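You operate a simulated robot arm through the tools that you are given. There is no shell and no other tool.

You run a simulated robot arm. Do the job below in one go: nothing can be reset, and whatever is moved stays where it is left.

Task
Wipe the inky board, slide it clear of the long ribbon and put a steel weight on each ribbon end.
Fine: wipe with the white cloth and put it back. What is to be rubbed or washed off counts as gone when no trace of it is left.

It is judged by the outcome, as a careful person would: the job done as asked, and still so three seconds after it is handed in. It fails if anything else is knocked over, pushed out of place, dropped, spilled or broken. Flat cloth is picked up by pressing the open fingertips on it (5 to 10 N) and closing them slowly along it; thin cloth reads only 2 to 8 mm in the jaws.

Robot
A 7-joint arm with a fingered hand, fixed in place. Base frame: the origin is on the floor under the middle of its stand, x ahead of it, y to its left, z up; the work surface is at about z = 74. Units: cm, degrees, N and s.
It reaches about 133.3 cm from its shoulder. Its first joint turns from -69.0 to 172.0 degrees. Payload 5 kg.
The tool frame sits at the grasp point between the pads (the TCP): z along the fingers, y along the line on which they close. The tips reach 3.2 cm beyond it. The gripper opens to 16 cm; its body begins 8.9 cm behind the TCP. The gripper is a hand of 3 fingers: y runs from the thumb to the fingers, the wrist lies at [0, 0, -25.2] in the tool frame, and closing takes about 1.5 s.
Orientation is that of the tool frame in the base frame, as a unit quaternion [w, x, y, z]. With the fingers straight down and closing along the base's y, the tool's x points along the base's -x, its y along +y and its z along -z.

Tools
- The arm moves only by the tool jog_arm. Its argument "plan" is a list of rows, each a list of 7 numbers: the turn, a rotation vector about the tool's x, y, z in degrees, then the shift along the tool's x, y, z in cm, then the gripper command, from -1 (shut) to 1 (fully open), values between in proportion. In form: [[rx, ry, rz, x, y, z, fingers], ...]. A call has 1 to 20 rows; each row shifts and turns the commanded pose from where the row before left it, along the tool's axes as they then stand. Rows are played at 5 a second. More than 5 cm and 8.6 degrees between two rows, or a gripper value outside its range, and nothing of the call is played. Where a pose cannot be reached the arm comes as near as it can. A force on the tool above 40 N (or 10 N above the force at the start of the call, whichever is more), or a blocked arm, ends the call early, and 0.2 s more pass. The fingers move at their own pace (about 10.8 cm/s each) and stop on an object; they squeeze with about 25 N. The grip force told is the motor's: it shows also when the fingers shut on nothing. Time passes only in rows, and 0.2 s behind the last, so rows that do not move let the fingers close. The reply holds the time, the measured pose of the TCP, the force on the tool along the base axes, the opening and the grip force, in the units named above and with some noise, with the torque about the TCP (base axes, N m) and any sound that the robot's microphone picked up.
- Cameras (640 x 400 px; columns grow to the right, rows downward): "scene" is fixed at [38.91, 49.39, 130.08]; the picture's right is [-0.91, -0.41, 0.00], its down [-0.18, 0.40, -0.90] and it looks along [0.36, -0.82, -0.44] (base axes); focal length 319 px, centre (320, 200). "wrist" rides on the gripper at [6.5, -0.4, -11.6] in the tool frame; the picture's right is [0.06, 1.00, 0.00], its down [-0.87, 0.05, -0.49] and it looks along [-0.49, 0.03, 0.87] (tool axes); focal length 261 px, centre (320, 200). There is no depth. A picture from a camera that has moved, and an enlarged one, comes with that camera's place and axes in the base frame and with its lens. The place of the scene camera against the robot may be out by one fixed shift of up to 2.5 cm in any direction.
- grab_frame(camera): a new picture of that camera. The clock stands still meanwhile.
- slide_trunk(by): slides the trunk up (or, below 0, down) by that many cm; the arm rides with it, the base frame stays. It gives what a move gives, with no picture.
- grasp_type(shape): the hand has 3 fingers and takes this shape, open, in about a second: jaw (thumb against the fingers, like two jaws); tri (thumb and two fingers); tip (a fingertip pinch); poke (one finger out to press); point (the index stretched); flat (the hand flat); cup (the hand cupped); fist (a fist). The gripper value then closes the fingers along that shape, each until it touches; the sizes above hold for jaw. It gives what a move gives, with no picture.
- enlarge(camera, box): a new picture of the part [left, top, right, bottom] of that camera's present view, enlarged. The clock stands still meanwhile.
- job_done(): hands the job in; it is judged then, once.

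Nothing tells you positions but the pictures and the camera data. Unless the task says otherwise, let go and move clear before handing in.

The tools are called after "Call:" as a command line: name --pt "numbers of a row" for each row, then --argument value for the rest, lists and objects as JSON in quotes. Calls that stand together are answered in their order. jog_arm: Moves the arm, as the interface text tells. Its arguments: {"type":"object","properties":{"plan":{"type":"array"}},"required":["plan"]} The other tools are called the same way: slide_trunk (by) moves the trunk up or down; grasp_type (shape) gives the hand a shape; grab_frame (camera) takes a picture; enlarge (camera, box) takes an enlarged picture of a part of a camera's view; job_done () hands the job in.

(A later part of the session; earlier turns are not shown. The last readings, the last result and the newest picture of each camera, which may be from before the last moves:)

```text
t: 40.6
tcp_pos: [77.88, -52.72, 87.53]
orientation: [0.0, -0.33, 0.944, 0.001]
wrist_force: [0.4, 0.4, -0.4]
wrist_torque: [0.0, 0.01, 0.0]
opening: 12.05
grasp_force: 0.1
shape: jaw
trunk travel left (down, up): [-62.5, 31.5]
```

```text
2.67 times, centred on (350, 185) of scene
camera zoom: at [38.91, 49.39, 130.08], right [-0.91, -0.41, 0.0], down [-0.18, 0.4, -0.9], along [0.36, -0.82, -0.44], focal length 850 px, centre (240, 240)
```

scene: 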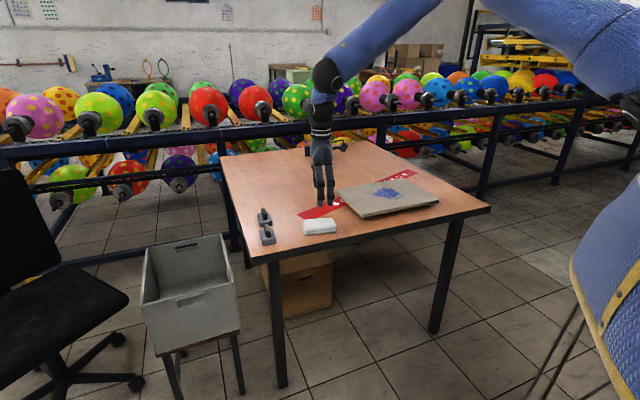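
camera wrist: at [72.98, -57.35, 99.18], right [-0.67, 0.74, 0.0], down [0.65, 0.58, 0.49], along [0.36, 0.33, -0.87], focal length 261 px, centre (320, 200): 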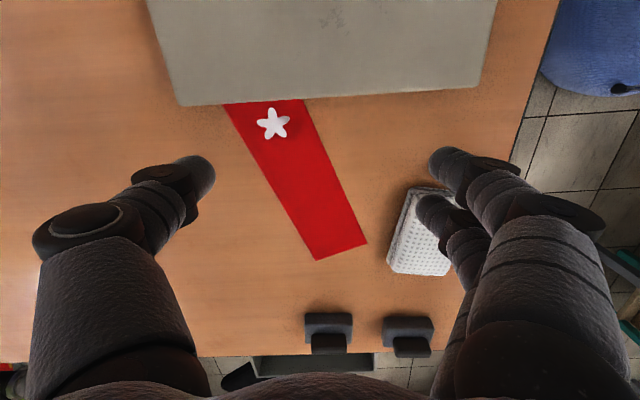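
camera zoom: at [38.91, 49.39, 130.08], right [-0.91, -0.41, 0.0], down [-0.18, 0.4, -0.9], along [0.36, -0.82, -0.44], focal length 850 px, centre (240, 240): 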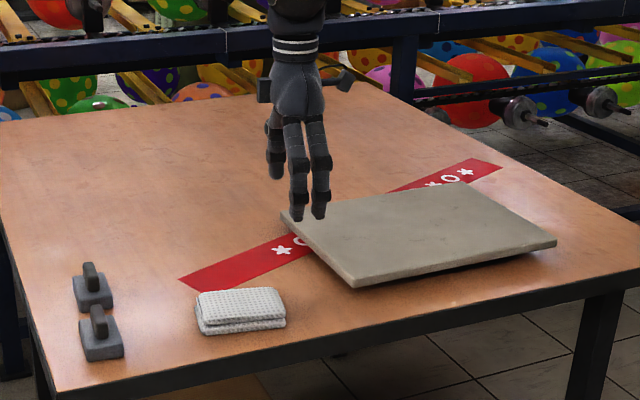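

The fingers line up parallel with the board's end. I'll lower beside it (tips about 0.9 cm above the table).

Call:
jog_arm --pt "0 0 0 0 0 3 0.5" --pt "0 0 0 0 0 3 0.5" --pt "0 0 0 0 0 2 0.5" --pt "0 0 0 0 0 1.4 0.5" --pt "0 0 0 0 0 0 0.5"

Call:
grab_frame --camera "wrist"

Call:
enlarge --camera "scene" --box '[290, 160, 410, 240]'

```text
t: 41.8
tcp_pos: [77.82, -52.79, 78.21]
orientation: [0.0, -0.331, 0.944, 0.001]
wrist_force: [0.1, 0.1, -0.5]
wrist_torque: [0.0, 0.0, 0.01]
opening: 12.04
grasp_force: 0.0
shape: jaw
trunk travel left (down, up): [-62.5, 31.5]
```

```text
taken
camera wrist: at [73.02, -57.32, 89.76], right [-0.67, 0.74, 0.0], down [0.65, 0.58, 0.49], along [0.36, 0.33, -0.87], focal length 261 px, centre (320, 200)
```

wrist: 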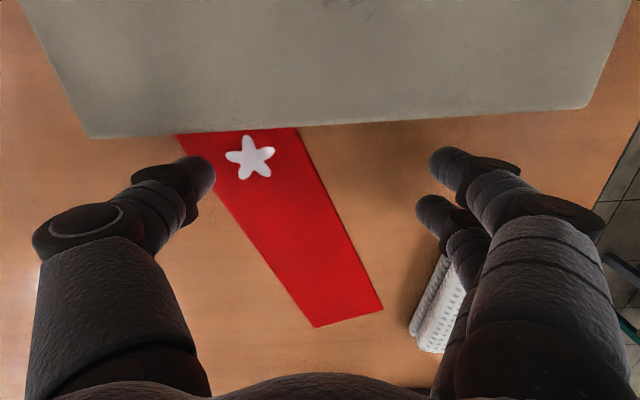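

```text
5.00 times, centred on (350, 200) of scene
camera zoom: at [38.91, 49.39, 130.08], right [-0.91, -0.41, 0.0], down [-0.18, 0.4, -0.9], along [0.36, -0.82, -0.44], focal length 1593 px, centre (170, 200)
```

zoom: 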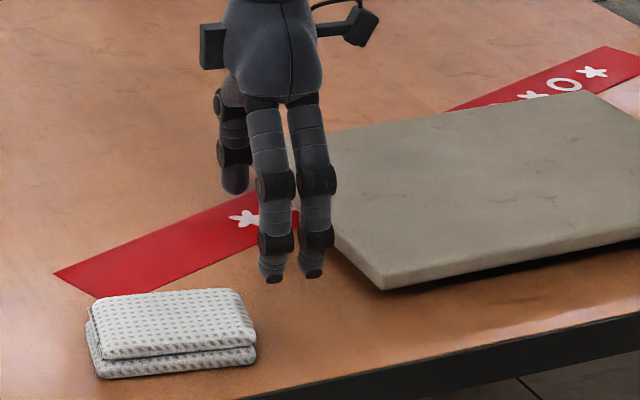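

Clear on both sides. I'll start pushing gently along the board's length and watch the force.

Call:
jog_arm --pt "0 0 0 0.794 -0.096 0 0.5" --pt "0 0 0 0.794 -0.096 0 0.5" --pt "0 0 0 0.794 -0.096 0 0.5" --pt "0 0 0 0.794 -0.096 0 0.5" --pt "0 0 0 0.794 -0.096 0 0.5" --pt "0 0 0 0 0 0 0.5"

Call:
grab_frame --camera "wrist"

Call:
enlarge --camera "scene" --box '[290, 150, 470, 250]'

```text
t: 43.2
tcp_pos: [75.08, -55.54, 78.23]
orientation: [0.0, -0.33, 0.944, 0.0]
wrist_force: [1.3, 0.7, -0.9]
wrist_torque: [0.05, 0.02, -0.02]
opening: 11.99
grasp_force: 0.0
shape: jaw
trunk travel left (down, up): [-62.5, 31.5]
```

```text
taken
camera wrist: at [70.23, -60.14, 89.83], right [-0.67, 0.74, 0.0], down [0.65, 0.58, 0.49], along [0.36, 0.33, -0.87], focal length 261 px, centre (320, 200)
```

wrist: 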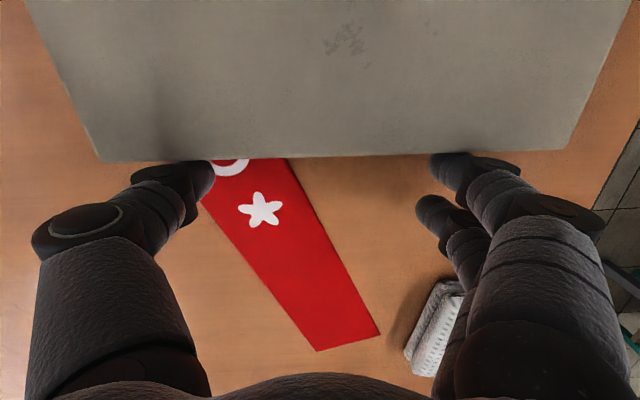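

```text
3.56 times, centred on (380, 200) of scene
camera zoom: at [38.91, 49.39, 130.08], right [-0.91, -0.41, 0.0], down [-0.18, 0.4, -0.9], along [0.36, -0.82, -0.44], focal length 1133 px, centre (107, 200)
```

zoom: 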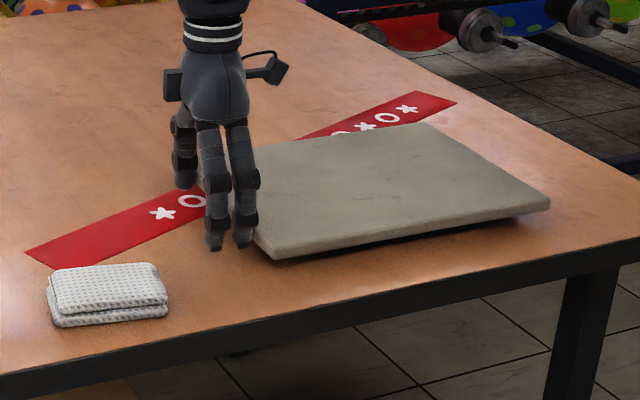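

The board slides with little force and the ribbon stays put. I'll continue the push.

Call:
jog_arm --pt "0 0 0 0.993 -0.12 0 0.5" --pt "0 0 0 0.993 -0.12 0 0.5" --pt "0 0 0 0.993 -0.12 0 0.5" --pt "0 0 0 0.993 -0.12 0 0.5" --pt "0 0 0 0.993 -0.12 0 0.5" --pt "0 0 0 0.993 -0.12 0 0.5" --pt "0 0 0 0.993 -0.12 0 0.5" --pt "0 0 0 0.993 -0.12 0 0.5" --pt "0 0 0 0.993 -0.12 0 0.5" --pt "0 0 0 0.993 -0.12 0 0.5" --pt "0 0 0 0 0 0 0.5"

Call:
grab_frame --camera "wrist"

Call:
enlarge --camera "scene" --box '[310, 150, 490, 250]'

```text
t: 45.6
tcp_pos: [68.05, -62.77, 78.18]
orientation: [0.001, -0.331, 0.944, 0.0]
wrist_force: [0.9, 1.3, -0.3]
wrist_torque: [-0.01, -0.01, -0.06]
opening: 12.01
grasp_force: 0.0
shape: jaw
trunk travel left (down, up): [-62.5, 31.5]
```

```text
taken
camera wrist: at [63.22, -67.31, 89.82], right [-0.67, 0.74, 0.0], down [0.65, 0.58, 0.49], along [0.36, 0.33, -0.87], focal length 261 px, centre (320, 200)
```

wrist: 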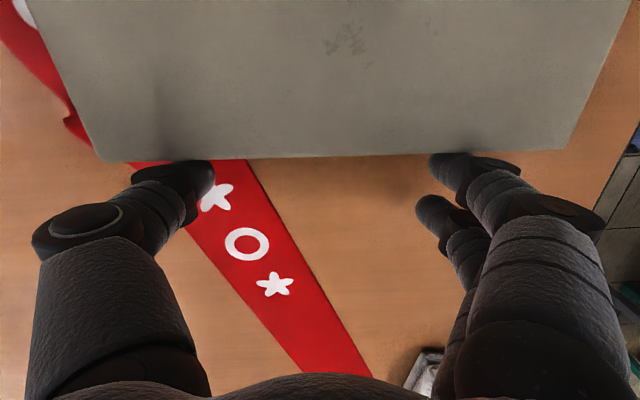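

```text
3.56 times, centred on (400, 200) of scene
camera zoom: at [38.91, 49.39, 130.08], right [-0.91, -0.41, 0.0], down [-0.18, 0.4, -0.9], along [0.36, -0.82, -0.44], focal length 1133 px, centre (36, 200)
```

zoom: 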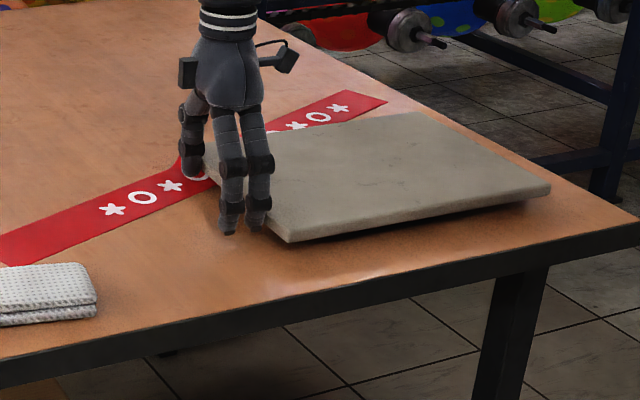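

I notice a kink in the ribbon's edge beside the board. I'll take a closer look before going on.

Call:
enlarge --camera "wrist" --box '[0, 0, 240, 220]'

Call:
enlarge --camera "scene" --box '[340, 160, 430, 220]'

```text
1.82 times, centred on (120, 110) of wrist
camera zoom: at [63.22, -67.31, 89.82], right [-0.67, 0.74, 0.0], down [0.65, 0.58, 0.49], along [0.36, 0.33, -0.87], focal length 474 px, centre (684, 364)
```

zoom: 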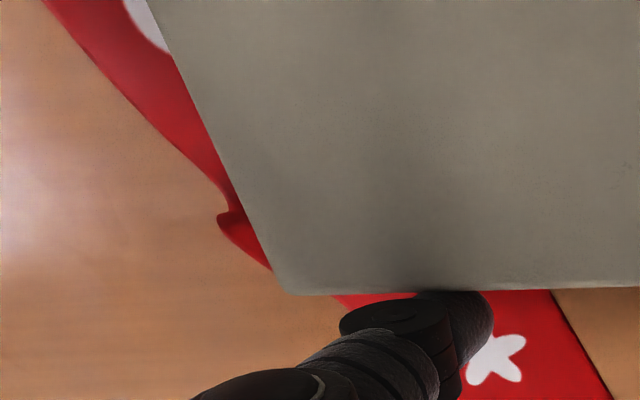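

```text
6.67 times, centred on (385, 190) of scene
camera zoom: at [38.91, 49.39, 130.08], right [-0.91, -0.41, 0.0], down [-0.18, 0.4, -0.9], along [0.36, -0.82, -0.44], focal length 2124 px, centre (-113, 267)
```

zoom: 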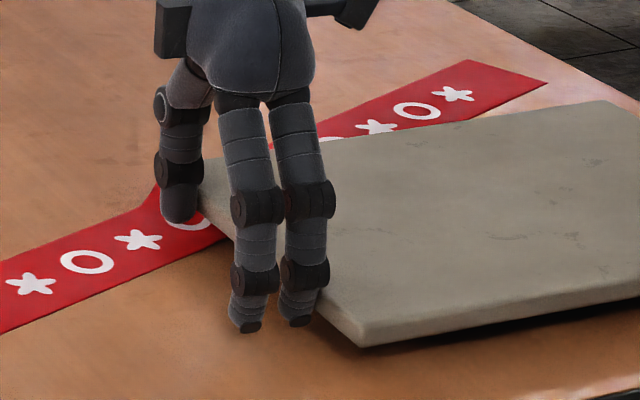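

Call:
enlarge --camera "scene" --box '[240, 190, 350, 260]'

Call:
enlarge --camera "scene" --box '[370, 150, 450, 200]'

```text
5.71 times, centred on (295, 225) of scene
camera zoom: at [38.91, 49.39, 130.08], right [-0.91, -0.41, 0.0], down [-0.18, 0.4, -0.9], along [0.36, -0.82, -0.44], focal length 1821 px, centre (463, 57)
```

zoom: 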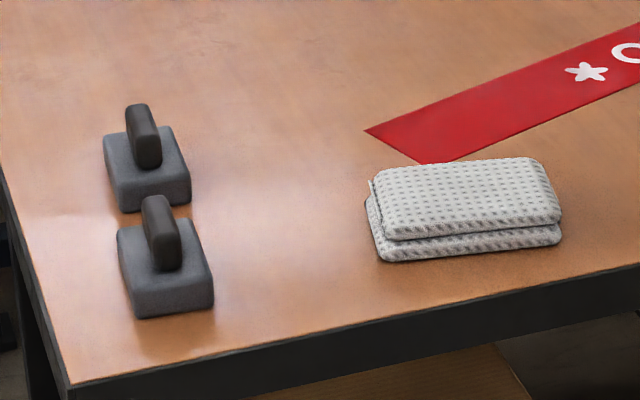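

```text
8.00 times, centred on (410, 175) of scene
camera zoom: at [38.91, 49.39, 130.08], right [-0.91, -0.41, 0.0], down [-0.18, 0.4, -0.9], along [0.36, -0.82, -0.44], focal length 2549 px, centre (-400, 400)
```

zoom: 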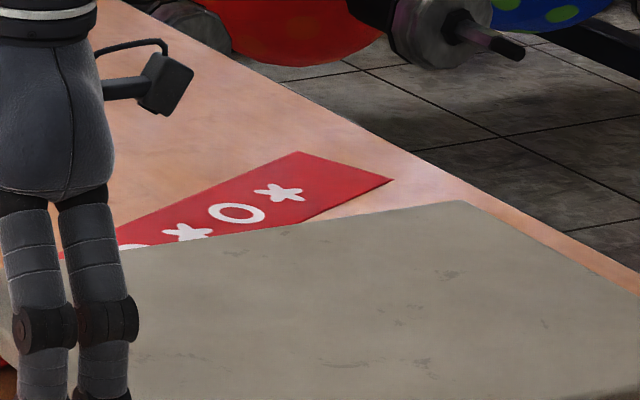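

The board's base is dragging the ribbon along its length (the right end shifted about 3 cm). So from here I'll push it mostly across the ribbon instead. I'll back off, rise and turn the hand to push on the long far edge.

Call:
jog_arm --pt "0 0 0 -1.0 0.12 0 0.5" --pt "0 0 0 -1.0 0.12 0 0.5" --pt "0 0 0 -0.5 0.06 -2 0.5" --pt "0 0 0 0 0 -4 0.5" --pt "0 0 0 0 0 -5 0.5" --pt "0 0 0 0 0 -5 0.5" --pt "0 0 0 0 0 -5 0.5" --pt "0 0 8.4 0 0 -3 0.5" --pt "0 0 8.4 0 0 0 0.5" --pt "0 0 8.4 0 0 0 0.5" --pt "0 0 8.4 0 0 0 0.5" --pt "0 0 8.4 0 0 0 0.5" --pt "0 0 8.4 0 0 0 0.5" --pt "0 0 8.4 0 0 0 0.5" --pt "0 0 8.4 0 0 0 0.5" --pt "0 0 8.4 0 0 0 0.5" --pt "0 0 8.4 0 0 0 0.5" --pt "0 0 0 0 0 0 0.5" --pt "0 0 0 0 0 0 0.5"

Call:
grab_frame --camera "wrist"

Call:
grab_frame --camera "scene"

```text
t: 49.6
tcp_pos: [69.81, -61.03, 102.17]
orientation: [0.001, 0.386, 0.922, -0.001]
wrist_force: [0.3, 0.5, 0.7]
wrist_torque: [0.0, -0.03, 0.03]
opening: 12.01
grasp_force: 0.0
shape: jaw
trunk travel left (down, up): [-62.5, 31.5]
```

```text
taken
camera wrist: at [64.98, -56.77, 113.81], right [0.67, 0.74, 0.0], down [0.65, -0.58, 0.49], along [0.37, -0.33, -0.87], focal length 261 px, centre (320, 200)
```

wrist: 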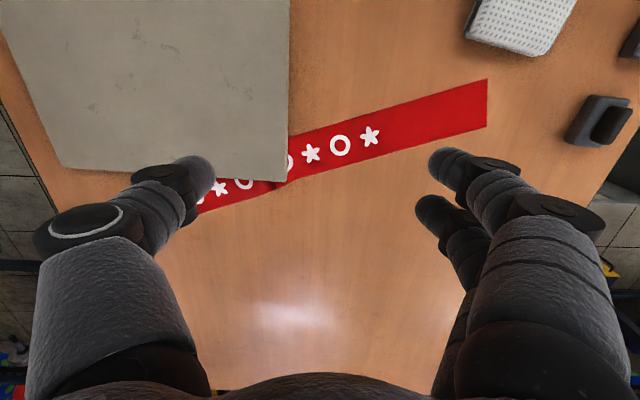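

```text
taken
```

scene: 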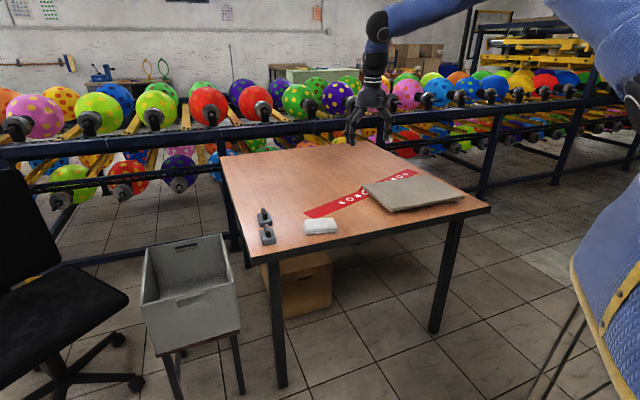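

The hand now faces the long edge: board corners C≈(74,-72.6), D≈(50,-95.7). I'll move outside the middle of that edge at about (62, -84).

Call:
jog_arm --pt "0 0 8.0 0 0 0 0.5" --pt "0 0 0 -2.29 -2.416 0 0.5" --pt "0 0 0 -2.29 -2.416 0 0.5" --pt "0 0 0 -2.29 -2.416 0 0.5" --pt "0 0 0 -2.29 -2.416 0 0.5" --pt "0 0 0 -2.29 -2.416 2 0.5" --pt "0 0 0 -2.29 -2.416 3 0.5" --pt "0 0 0 -2.29 -2.416 3 0.5" --pt "0 0 0 -2.29 -2.416 3 0.5" --pt "0 0 0 0 0 3 0.5" --pt "0 0 0 0 0 0 0.5"

Call:
grab_frame --camera "wrist"

Call:
enlarge --camera "scene" --box '[320, 110, 500, 230]'

```text
t: 52.0
tcp_pos: [65.34, -87.06, 88.2]
orientation: [0.0, 0.45, 0.893, 0.0]
wrist_force: [-0.1, 0.0, -0.4]
wrist_torque: [-0.01, 0.0, 0.01]
opening: 12.03
grasp_force: 0.0
shape: jaw
trunk travel left (down, up): [-62.5, 31.5]
```

```text
taken
camera wrist: at [61.0, -82.31, 99.84], right [0.76, 0.64, 0.0], down [0.56, -0.67, 0.49], along [0.32, -0.38, -0.87], focal length 261 px, centre (320, 200)
```

wrist: 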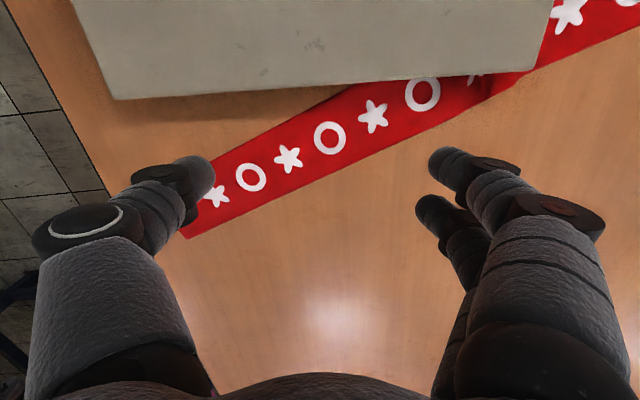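

```text
3.33 times, centred on (410, 170) of scene
camera zoom: at [38.91, 49.39, 130.08], right [-0.91, -0.41, 0.0], down [-0.18, 0.4, -0.9], along [0.36, -0.82, -0.44], focal length 1062 px, centre (20, 300)
```

zoom: 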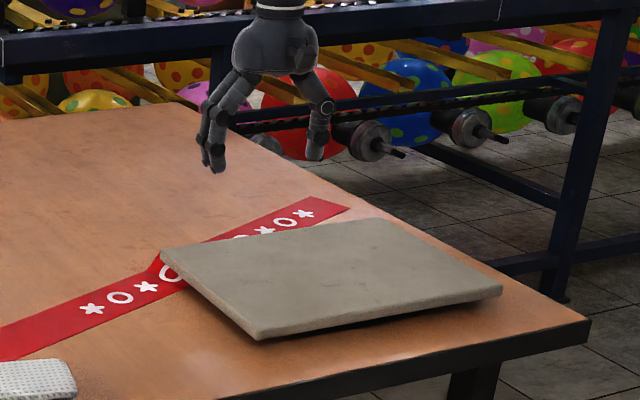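

Call:
jog_arm --pt "0 0 0 0 0 3 0.5" --pt "0 0 0 0 0 3 0.5" --pt "0 0 0 0 0 2.3 0.5" --pt "0 0 0 0 0 1.5 0.5" --pt "0 0 0 0 0 0 0.5"

Call:
grab_frame --camera "wrist"

Call:
enlarge --camera "scene" --box '[340, 140, 480, 230]'

```text
t: 53.2
tcp_pos: [65.34, -87.21, 78.41]
orientation: [0.0, 0.449, 0.894, 0.0]
wrist_force: [0.1, -0.5, 0.0]
wrist_torque: [0.01, -0.01, -0.01]
opening: 12.05
grasp_force: 0.1
shape: jaw
trunk travel left (down, up): [-62.5, 31.5]
```

```text
taken
camera wrist: at [61.02, -82.35, 90.0], right [0.76, 0.65, 0.0], down [0.56, -0.67, 0.49], along [0.32, -0.38, -0.87], focal length 261 px, centre (320, 200)
```

wrist: 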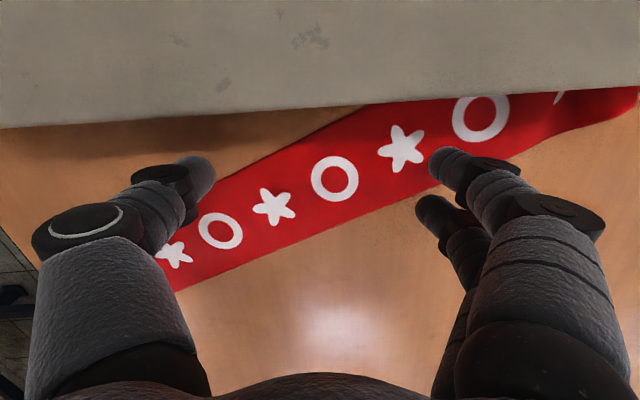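

```text
4.44 times, centred on (410, 185) of scene
camera zoom: at [38.91, 49.39, 130.08], right [-0.91, -0.41, 0.0], down [-0.18, 0.4, -0.9], along [0.36, -0.82, -0.44], focal length 1416 px, centre (-80, 267)
```

zoom: 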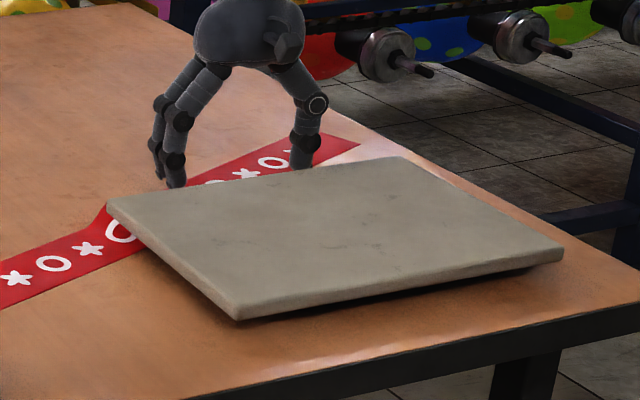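

The gaps are equal on both sides. I'll push gently across the ribbon toward the robot-side edge.

Call:
jog_arm --pt "0 0 0 0.793 -0.104 0 0.5" --pt "0 0 0 0.793 -0.104 0 0.5" --pt "0 0 0 0.793 -0.104 0 0.5" --pt "0 0 0 0.793 -0.104 0 0.5" --pt "0 0 0 0.793 -0.104 0 0.5" --pt "0 0 0 0 0 0 0.5"

Call:
grab_frame --camera "wrist"

Call:
enlarge --camera "scene" --box '[340, 140, 480, 230]'

```text
t: 54.6
tcp_pos: [62.41, -84.31, 78.29]
orientation: [0.0, 0.449, 0.894, 0.0]
wrist_force: [1.6, -3.1, -0.3]
wrist_torque: [-0.03, -0.05, -0.02]
opening: 12.01
grasp_force: 0.0
shape: jaw
trunk travel left (down, up): [-62.5, 31.5]
```

```text
taken
camera wrist: at [58.25, -79.5, 89.98], right [0.76, 0.64, 0.0], down [0.56, -0.67, 0.49], along [0.32, -0.38, -0.87], focal length 261 px, centre (320, 200)
```

wrist: 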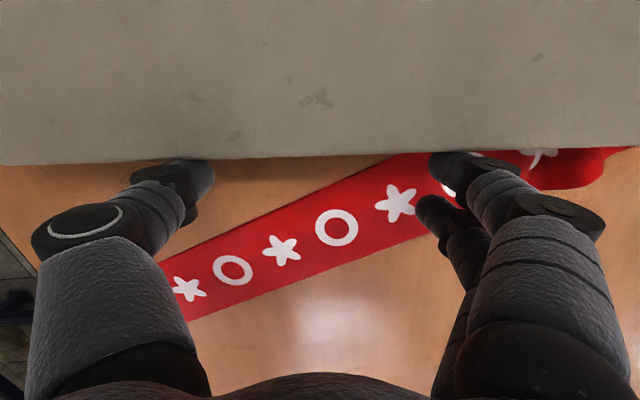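

```text
4.44 times, centred on (410, 185) of scene
camera zoom: at [38.91, 49.39, 130.08], right [-0.91, -0.41, 0.0], down [-0.18, 0.4, -0.9], along [0.36, -0.82, -0.44], focal length 1416 px, centre (-80, 267)
```

zoom: 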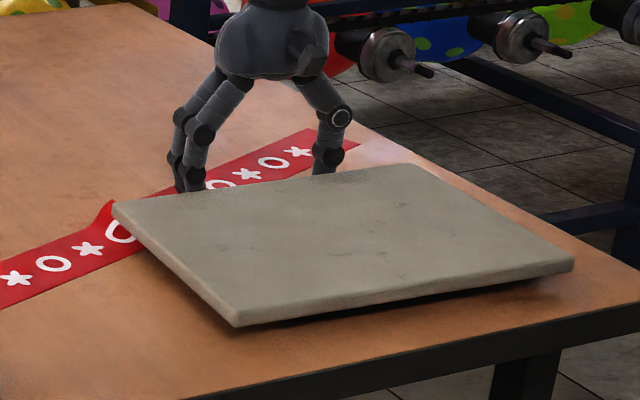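

The board is moving squarely. I'll continue another 3.5 cm.

Call:
jog_arm --pt "0 0 0 0.694 -0.091 0 0.5" --pt "0 0 0 0.694 -0.091 0 0.5" --pt "0 0 0 0.694 -0.091 0 0.5" --pt "0 0 0 0.694 -0.091 0 0.5" --pt "0 0 0 0.694 -0.091 0 0.5" --pt "0 0 0 0 0 0 0.5"

Call:
grab_frame --camera "wrist"

Call:
enlarge --camera "scene" --box '[340, 140, 500, 240]'

```text
t: 56.0
tcp_pos: [60.07, -81.89, 78.43]
orientation: [0.0, 0.449, 0.894, 0.001]
wrist_force: [1.9, -2.4, -0.8]
wrist_torque: [-0.01, -0.02, 0.0]
opening: 12.02
grasp_force: 0.0
shape: jaw
trunk travel left (down, up): [-62.5, 31.5]
```

```text
taken
camera wrist: at [55.83, -76.99, 89.96], right [0.76, 0.65, 0.0], down [0.56, -0.67, 0.49], along [0.32, -0.38, -0.87], focal length 261 px, centre (320, 200)
```

wrist: 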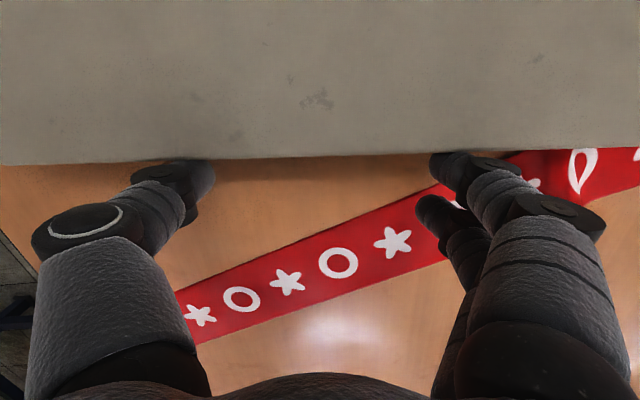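

```text
4.00 times, centred on (420, 190) of scene
camera zoom: at [38.91, 49.39, 130.08], right [-0.91, -0.41, 0.0], down [-0.18, 0.4, -0.9], along [0.36, -0.82, -0.44], focal length 1274 px, centre (-80, 240)
```

zoom: 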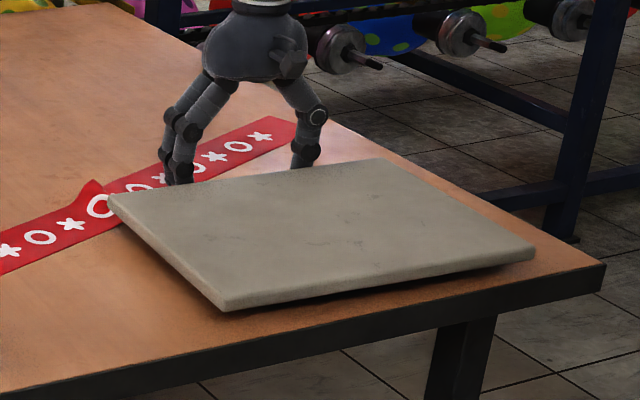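

The board is nearly clear of the ribbon, but the ribbon has a ridge near the board's corner. I'll back off, rise and look from above to measure the margins.

Call:
jog_arm --pt "0 0 0 -1.0 0.13 0 0.5" --pt "0 0 0 -1.0 0.13 0 0.5" --pt "0 0 0 -1 0 -2 0.5" --pt "0 0 0 0 0 -4 0.5" --pt "0 0 0 0 0 -5 0.5" --pt "0 0 0 1 1 -4.5 0.5" --pt "0 0 0 3 3 -2.5 0.5" --pt "0 0 0 3 3 -2.5 0.5" --pt "0 0 0 3 3 -2.5 0.5" --pt "0 0 0 3 3 -2.5 0.5" --pt "0 0 0 3 0 0 0.5" --pt "0 0 0 3 0 0 0.5" --pt "0 0 0 0 0 0 0.5" --pt "0 0 0 0 0 0 0.5"

Call:
grab_frame --camera "wrist"

Call:
enlarge --camera "scene" --box '[290, 150, 490, 260]'

```text
t: 59.0
tcp_pos: [61.11, -61.01, 103.92]
orientation: [0.0, 0.449, 0.893, 0.0]
wrist_force: [-0.2, 0.6, 0.6]
wrist_torque: [-0.02, -0.02, -0.01]
opening: 12.01
grasp_force: 0.0
shape: jaw
trunk travel left (down, up): [-62.5, 31.5]
```

```text
taken
camera wrist: at [56.88, -56.21, 115.57], right [0.76, 0.65, 0.0], down [0.56, -0.67, 0.49], along [0.32, -0.38, -0.87], focal length 261 px, centre (320, 200)
```

wrist: 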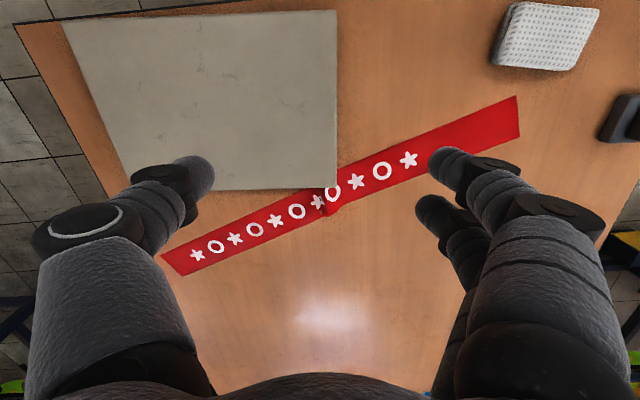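

```text
3.20 times, centred on (390, 205) of scene
camera zoom: at [38.91, 49.39, 130.08], right [-0.91, -0.41, 0.0], down [-0.18, 0.4, -0.9], along [0.36, -0.82, -0.44], focal length 1020 px, centre (96, 184)
```

zoom: 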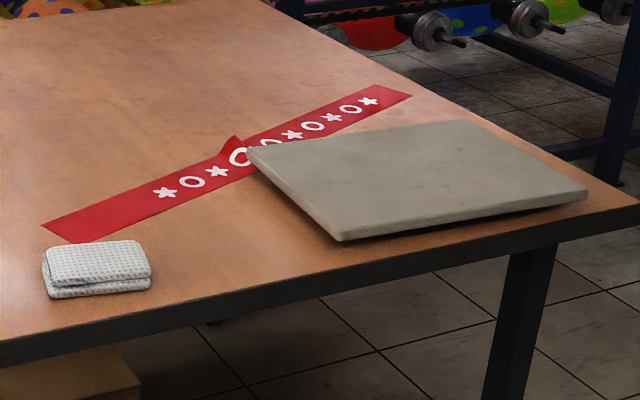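

The board still just touches the ribbon's near edge, with corner C at about (71.6, -69.3), and its front corner is close to the table edge. I'll push from its end once more, squared so it also turns about 3° away from both.

Call:
jog_arm --pt "0 0 -8.58 0 0 0 0.5" --pt "0 0 -8.58 0 0 0 0.5" --pt "0 0 -8.58 0 0 0 0.5" --pt "0 0 -8.58 0 0 0 0.5" --pt "0 0 -8.58 0 0 0 0.5" --pt "0 0 -8.58 0 0 0 0.5" --pt "0 0 -8.58 0 0 0 0.5" --pt "0 0 -8.58 0 0 0 0.5" --pt "0 0 -8.58 0 0 0 0.5" --pt "0 0 -8.58 0 0 0 0.5" --pt "0 0 -8.58 0 0 0 0.5" --pt "0 0 0 -3.05 -0.6 3 0.5" --pt "0 0 0 -3.05 -0.6 3 0.5" --pt "0 0 0 0 0 4 0.5" --pt "0 0 0 0 0 4 0.5" --pt "0 0 0 0 0 0 0.5" --pt "0 0 0 0 0 0 0.5"

Call:
grab_frame --camera "wrist"

Call:
enlarge --camera "scene" --box '[310, 130, 490, 240]'

```text
t: 62.6
tcp_pos: [66.56, -58.19, 89.7]
orientation: [0.0, -0.351, 0.937, 0.0]
wrist_force: [0.8, 0.1, -0.1]
wrist_torque: [0.01, 0.02, -0.02]
opening: 12.02
grasp_force: 0.2
shape: jaw
trunk travel left (down, up): [-62.5, 31.5]
```

```text
taken
camera wrist: at [61.94, -62.83, 101.43], right [-0.7, 0.71, 0.0], down [0.62, 0.61, 0.49], along [0.35, 0.35, -0.87], focal length 261 px, centre (320, 200)
```

wrist: 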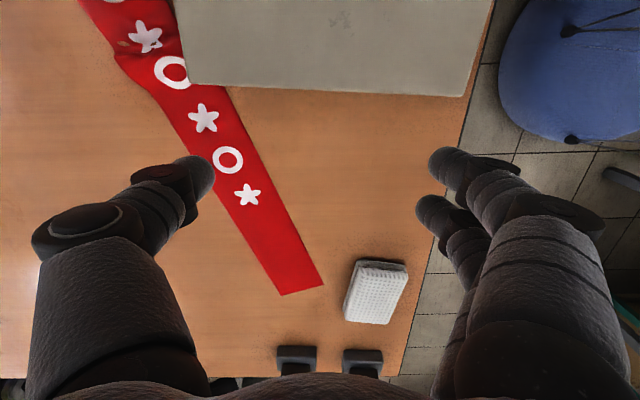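

```text
3.56 times, centred on (400, 185) of scene
camera zoom: at [38.91, 49.39, 130.08], right [-0.91, -0.41, 0.0], down [-0.18, 0.4, -0.9], along [0.36, -0.82, -0.44], focal length 1133 px, centre (36, 253)
```

zoom: 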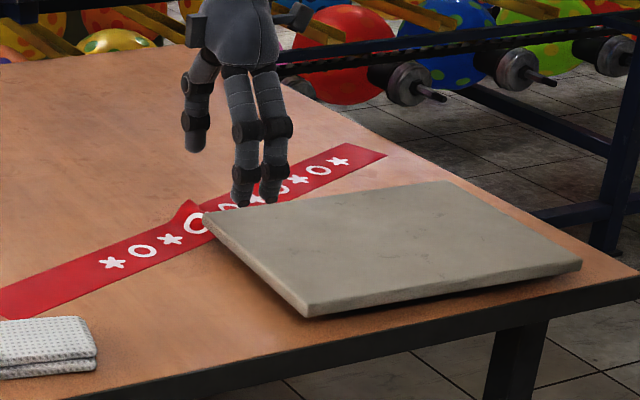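

Call:
jog_arm --pt "0 0 0 0 0 3 0.5" --pt "0 0 0 0 0 3 0.5" --pt "0 0 0 0 0 3 0.5" --pt "0 0 0 0 0 2.3 0.5" --pt "0 0 0 0 0 0 0.5"

Call:
grab_frame --camera "wrist"

```text
t: 63.8
tcp_pos: [66.55, -57.93, 78.48]
orientation: [0.0, -0.35, 0.937, -0.001]
wrist_force: [-0.7, -0.5, 0.0]
wrist_torque: [0.04, -0.02, 0.0]
opening: 12.0
grasp_force: 0.1
shape: jaw
trunk travel left (down, up): [-62.5, 31.5]
```

```text
taken
camera wrist: at [61.83, -62.75, 90.14], right [-0.7, 0.71, 0.0], down [0.62, 0.61, 0.49], along [0.35, 0.35, -0.87], focal length 261 px, centre (320, 200)
```

wrist: 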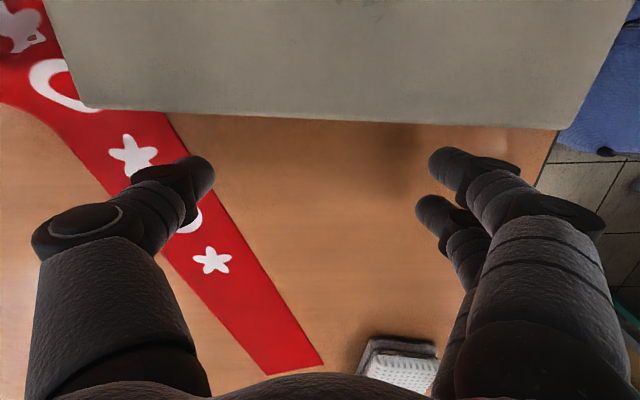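

Call:
jog_arm --pt "0 0 0 0.797 -0.063 0 0.5" --pt "0 0 0 0.797 -0.063 0 0.5" --pt "0 0 0 0.797 -0.063 0 0.5" --pt "0 0 0 0.797 -0.063 0 0.5" --pt "0 0 0 0.797 -0.063 0 0.5" --pt "0 0 0 0.797 -0.063 0 0.5" --pt "0 0 0 0 0 0 0.5"

Call:
grab_frame --camera "wrist"

Call:
enlarge --camera "scene" --box '[310, 140, 490, 250]'

```text
t: 65.4
tcp_pos: [63.05, -61.51, 78.61]
orientation: [0.0, -0.351, 0.937, 0.0]
wrist_force: [1.1, 1.8, -0.8]
wrist_torque: [0.01, -0.05, -0.16]
opening: 12.08
grasp_force: 0.0
shape: jaw
trunk travel left (down, up): [-62.5, 31.5]
```

```text
taken
camera wrist: at [58.44, -66.17, 90.22], right [-0.7, 0.71, 0.0], down [0.62, 0.61, 0.49], along [0.35, 0.34, -0.87], focal length 261 px, centre (320, 200)
```

wrist: 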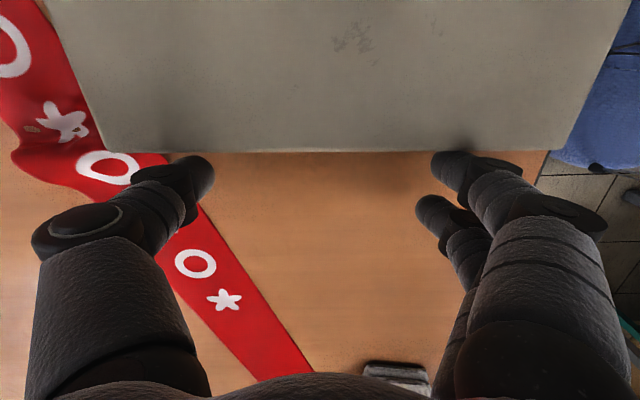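

```text
3.56 times, centred on (400, 195) of scene
camera zoom: at [38.91, 49.39, 130.08], right [-0.91, -0.41, 0.0], down [-0.18, 0.4, -0.9], along [0.36, -0.82, -0.44], focal length 1133 px, centre (36, 218)
```

zoom: 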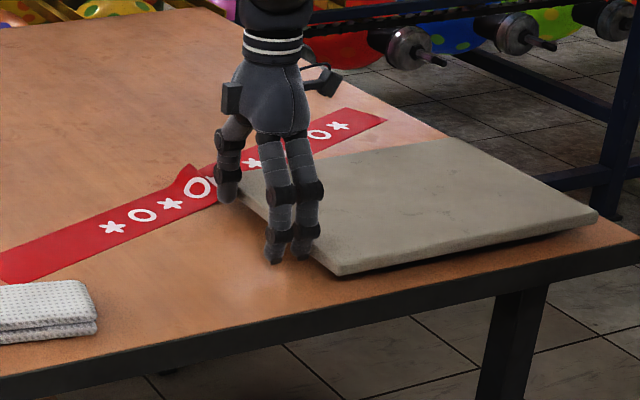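

The board is now squared to the table and about 0.6 cm past the ribbon's edge. I'll push 3.3 cm more for clear margin.

Call:
jog_arm --pt "0 0 0 0.66 -0.052 0 0.5" --pt "0 0 0 0.66 -0.052 0 0.5" --pt "0 0 0 0.66 -0.052 0 0.5" --pt "0 0 0 0.66 -0.052 0 0.5" --pt "0 0 0 0.66 -0.052 0 0.5" --pt "0 0 0 0 0 0 0.5"

Call:
grab_frame --camera "wrist"

Call:
enlarge --camera "scene" --box '[310, 140, 490, 250]'

```text
t: 66.8
tcp_pos: [60.75, -63.81, 78.52]
orientation: [0.001, -0.351, 0.936, 0.0]
wrist_force: [1.2, 0.9, 0.0]
wrist_torque: [0.04, -0.01, -0.02]
opening: 12.06
grasp_force: 0.1
shape: jaw
trunk travel left (down, up): [-62.5, 31.5]
```

```text
taken
camera wrist: at [56.15, -68.48, 90.2], right [-0.7, 0.71, 0.0], down [0.62, 0.61, 0.49], along [0.35, 0.34, -0.87], focal length 261 px, centre (320, 200)
```

wrist: 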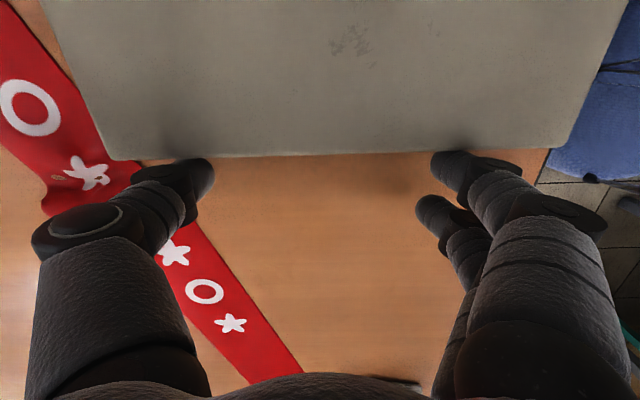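

```text
3.56 times, centred on (400, 195) of scene
camera zoom: at [38.91, 49.39, 130.08], right [-0.91, -0.41, 0.0], down [-0.18, 0.4, -0.9], along [0.36, -0.82, -0.44], focal length 1133 px, centre (36, 218)
```

zoom: 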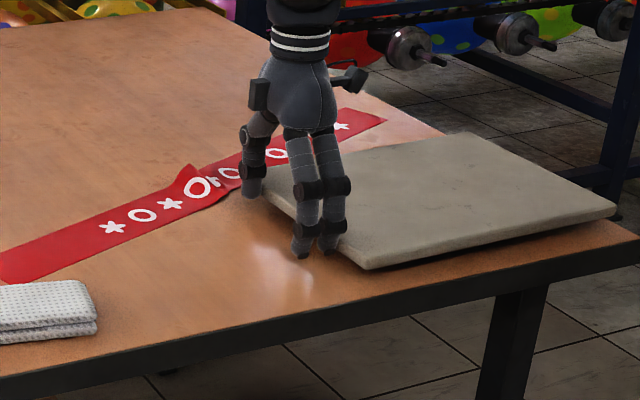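

The board should be clear now. I'll back off, rise and look from above.

Call:
jog_arm --pt "0 0 0 -1.0 0.08 0 0.5" --pt "0 0 0 -1.0 0.08 0 0.5" --pt "0 0 0 -0.5 0 -2 0.5" --pt "0 0 0 0 0 -4 0.5" --pt "0 0 0 0 0 -5 0.5" --pt "0 0 0 0 0 -5 0.5" --pt "0 0 0 2 -1 -4 1" --pt "0 0 0 4 -1 -3 1" --pt "0 0 0 4 -1 -2 1" --pt "0 0 0 4 -1 -2 1" --pt "0 0 0 4 -1 -2 1" --pt "0 0 0 0 0 0 1" --pt "0 0 0 0 0 0 1"

Call:
grab_frame --camera "wrist"

Call:
enlarge --camera "scene" --box '[290, 150, 490, 260]'

```text
refused: row 8 steps farther than a row can; nothing moved
```

```text
taken
camera wrist: at [56.15, -68.48, 90.2], right [-0.7, 0.71, 0.0], down [0.62, 0.61, 0.49], along [0.35, 0.34, -0.87], focal length 261 px, centre (320, 200)
```

wrist: 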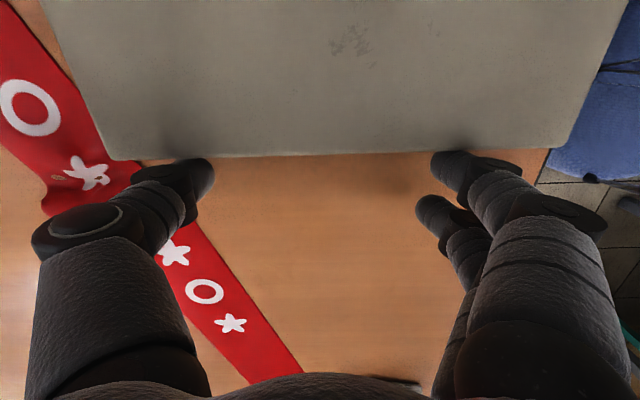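

```text
3.20 times, centred on (390, 205) of scene
camera zoom: at [38.91, 49.39, 130.08], right [-0.91, -0.41, 0.0], down [-0.18, 0.4, -0.9], along [0.36, -0.82, -0.44], focal length 1020 px, centre (96, 184)
```

zoom: 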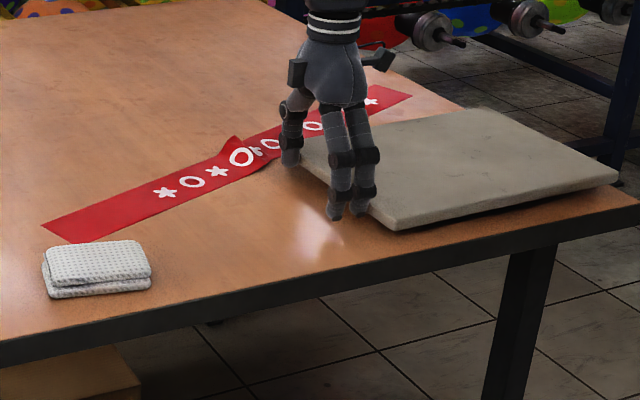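

One row's step was too long, so nothing moved. I'll repeat the retreat with shorter steps.

Call:
jog_arm --pt "0 0 0 -1.0 0.08 0 0.5" --pt "0 0 0 -1.0 0.08 0 0.5" --pt "0 0 0 -0.5 0 -2 0.5" --pt "0 0 0 0 0 -4 0.5" --pt "0 0 0 0 0 -4.5 0.5" --pt "0 0 0 0 0 -4.5 0.5" --pt "0 0 0 2 -1 -4 1" --pt "0 0 0 3.5 -1 -2 1" --pt "0 0 0 3.5 -1 -2 1" --pt "0 0 0 3.5 -1 -2 1" --pt "0 0 0 3.5 -1 -2 1" --pt "0 0 0 3 -1 0 1" --pt "0 0 0 0 0 0 1" --pt "0 0 0 0 0 0 1"

Call:
grab_frame --camera "wrist"

Call:
enlarge --camera "scene" --box '[290, 150, 490, 260]'

```text
t: 69.8
tcp_pos: [52.1, -78.95, 105.63]
orientation: [0.001, -0.35, 0.937, 0.0]
wrist_force: [-0.2, 0.5, 0.9]
wrist_torque: [0.01, 0.03, 0.05]
opening: 15.96
grasp_force: 0.1
shape: jaw
trunk travel left (down, up): [-62.5, 31.5]
```

```text
taken
camera wrist: at [47.49, -83.76, 117.22], right [-0.7, 0.71, 0.0], down [0.62, 0.61, 0.49], along [0.35, 0.35, -0.87], focal length 261 px, centre (320, 200)
```

wrist: 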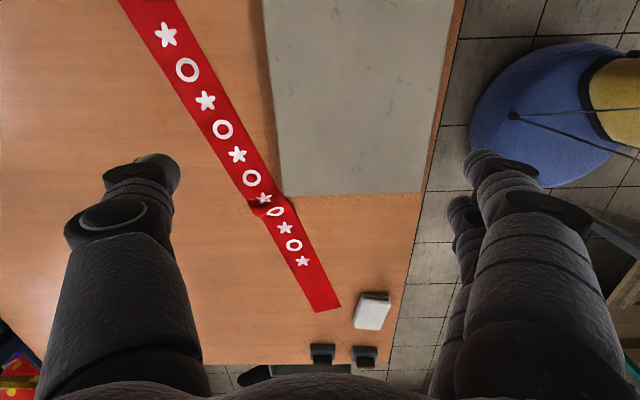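

```text
3.20 times, centred on (390, 205) of scene
camera zoom: at [38.91, 49.39, 130.08], right [-0.91, -0.41, 0.0], down [-0.18, 0.4, -0.9], along [0.36, -0.82, -0.44], focal length 1020 px, centre (96, 184)
```

zoom: 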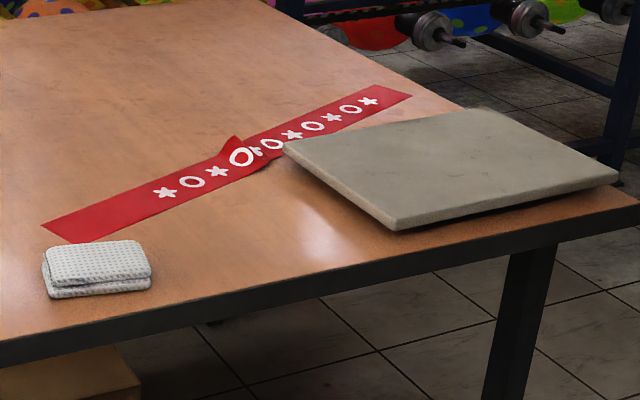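

Call:
enlarge --camera "wrist" --box '[190, 110, 390, 330]'

Call:
enlarge --camera "scene" --box '[335, 180, 415, 230]'

```text
1.82 times, centred on (290, 220) of wrist
camera zoom: at [47.49, -83.76, 117.22], right [-0.7, 0.71, 0.0], down [0.62, 0.61, 0.49], along [0.35, 0.35, -0.87], focal length 474 px, centre (374, 164)
```

zoom: 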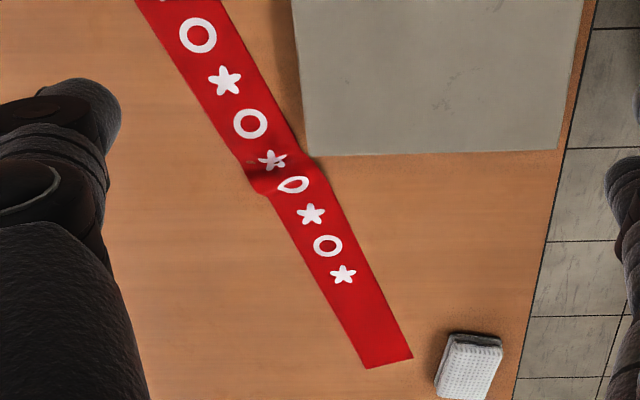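

```text
8.00 times, centred on (375, 205) of scene
camera zoom: at [38.91, 49.39, 130.08], right [-0.91, -0.41, 0.0], down [-0.18, 0.4, -0.9], along [0.36, -0.82, -0.44], focal length 2549 px, centre (-120, 160)
```

zoom: 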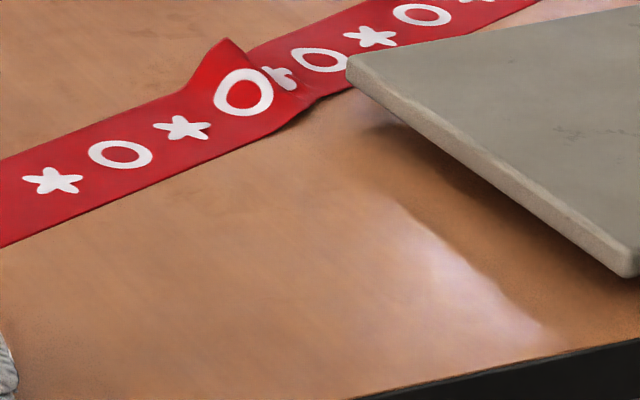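

The board clears the ribbon by only about 1–2 cm, so I'll nudge it 1.3 cm more toward the near edge. The ribbon also has a small standing fold that I'll straighten afterwards. Turning the hand for the nudge now.

Call:
jog_arm --pt "0 0 8.21 0 0 0 0.5" --pt "0 0 8.21 0 0 0 0.5" --pt "0 0 8.21 0 0 0 0.5" --pt "0 0 8.21 0 0 0 0.5" --pt "0 0 8.21 0 0 0 0.5" --pt "0 0 8.21 0 0 0 0.5" --pt "0 0 8.21 0 0 0 0.5" --pt "0 0 8.21 0 0 0 0.5" --pt "0 0 8.21 0 0 0 0.5" --pt "0 0 8.21 0 0 0 0.5" --pt "0 0 8.21 0 0 0 0.5" --pt "0 0 0 -3.67 -0.21 2 0.5" --pt "0 0 0 -3.67 -0.21 2 0.5" --pt "0 0 0 -3.67 -0.21 2 0.5" --pt "0 0 0 0 0 4 0.5" --pt "0 0 0 0 0 4 0.5" --pt "0 0 0 0 0 2 0.5" --pt "0 0 0 0 0 0 0.5"

Call:
grab_frame --camera "wrist"

```text
t: 73.6
tcp_pos: [58.85, -87.59, 89.62]
orientation: [0.0, 0.417, 0.909, 0.0]
wrist_force: [-0.9, -0.3, 0.8]
wrist_torque: [-0.01, 0.01, 0.02]
opening: 12.03
grasp_force: 0.1
shape: jaw
trunk travel left (down, up): [-62.5, 31.5]
```

```text
taken
camera wrist: at [54.32, -83.19, 101.14], right [0.72, 0.7, 0.0], down [0.61, -0.62, 0.49], along [0.34, -0.35, -0.87], focal length 261 px, centre (320, 200)
```

wrist: 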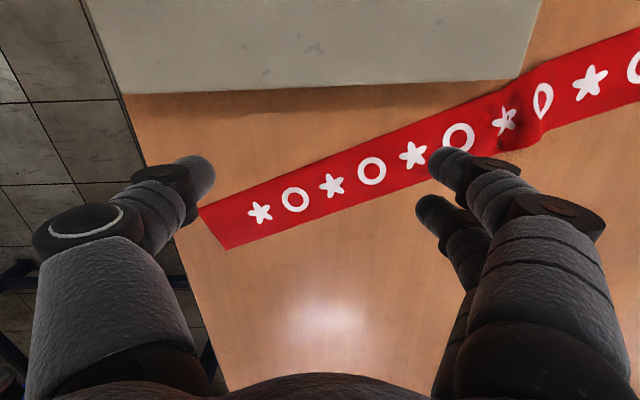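

Call:
jog_arm --pt "0 0 0 0 0 3 0.5" --pt "0 0 0 0 0 3 0.5" --pt "0 0 0 0 0 3 0.5" --pt "0 0 0 0 0 2.2 0.5" --pt "0 0 0 0 0 0 0.5" --pt "0 0 0 0.8 -0.07 0 0.5" --pt "0 0 0 0.8 -0.07 0 0.5" --pt "0 0 0 0 0 0 0.5"

Call:
grab_frame --camera "wrist"

```text
t: 75.4
tcp_pos: [57.64, -86.6, 78.29]
orientation: [0.0, 0.417, 0.909, 0.0]
wrist_force: [0.1, 0.1, -0.5]
wrist_torque: [0.0, 0.03, -0.01]
opening: 12.01
grasp_force: 0.0
shape: jaw
trunk travel left (down, up): [-62.5, 31.5]
```

```text
taken
camera wrist: at [53.18, -82.09, 89.94], right [0.72, 0.7, 0.0], down [0.61, -0.62, 0.49], along [0.34, -0.35, -0.87], focal length 261 px, centre (320, 200)
```

wrist: 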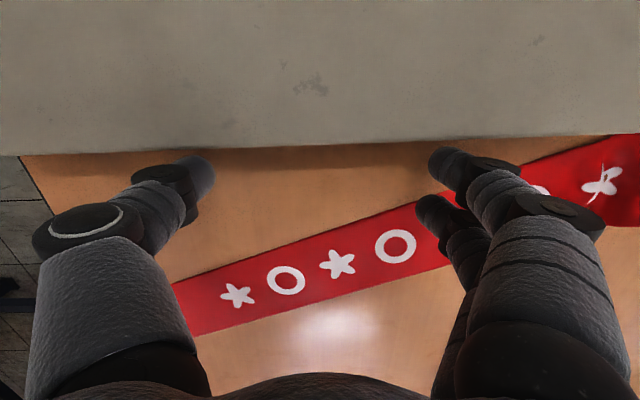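

Call:
jog_arm --pt "0 0 0 0.6 -0.05 0 0.5" --pt "0 0 0 0.6 -0.05 0 0.5" --pt "0 0 0 0.6 -0.05 0 0.5" --pt "0 0 0 0 0 0 0.5" --pt "0 0 0 -1.0 0.1 0 0.5" --pt "0 0 0 -1.5 0.15 0 0.5" --pt "0 0 0 -0.5 0 -3 0.5" --pt "0 0 0 0 0 -4 0.5" --pt "0 0 0 0 0 -4.5 0.5" --pt "0 0 0 0 0 -4.5 0.5" --pt "0 0 0 2 2 -4 0.5" --pt "0 0 0 2 2 -4 0.5" --pt "0 0 0 2 2 -3 0.5" --pt "0 0 0 2 2 -2 0.5" --pt "0 0 0 3 2 0 0.5" --pt "0 0 0 3 2 0 0.5" --pt "0 0 0 0 0 0 0.5" --pt "0 0 0 0 0 0 0.5"

Call:
grab_frame --camera "wrist"

Call:
enlarge --camera "scene" --box '[290, 150, 490, 260]'

```text
t: 79.2
tcp_pos: [58.53, -68.97, 107.26]
orientation: [0.0, 0.416, 0.909, -0.001]
wrist_force: [1.1, 0.3, -0.4]
wrist_torque: [-0.04, 0.02, 0.01]
opening: 12.02
grasp_force: 0.0
shape: jaw
trunk travel left (down, up): [-62.5, 31.5]
```

```text
taken
camera wrist: at [53.92, -64.39, 119.02], right [0.72, 0.7, 0.0], down [0.61, -0.62, 0.49], along [0.34, -0.35, -0.87], focal length 261 px, centre (320, 200)
```

wrist: 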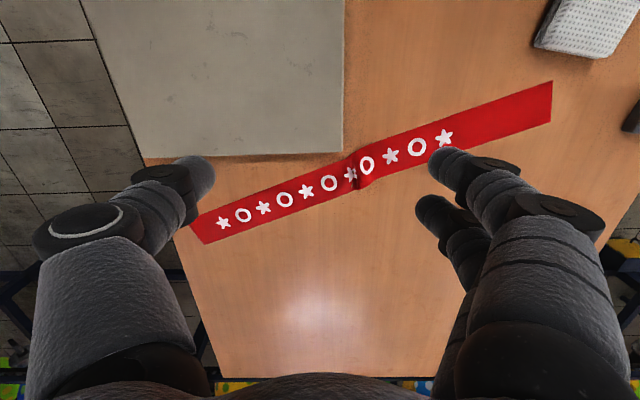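

```text
3.20 times, centred on (390, 205) of scene
camera zoom: at [38.91, 49.39, 130.08], right [-0.91, -0.41, 0.0], down [-0.18, 0.4, -0.9], along [0.36, -0.82, -0.44], focal length 1020 px, centre (96, 184)
```

zoom: 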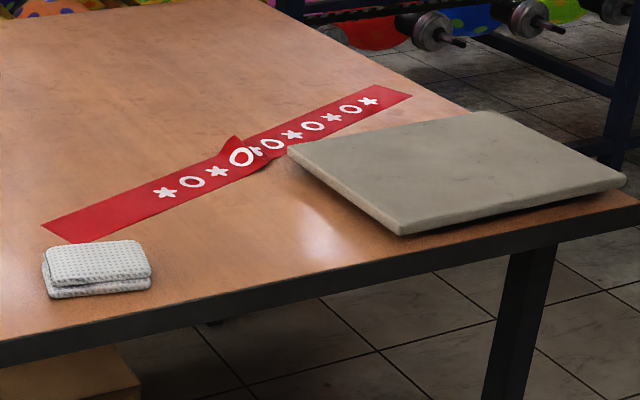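

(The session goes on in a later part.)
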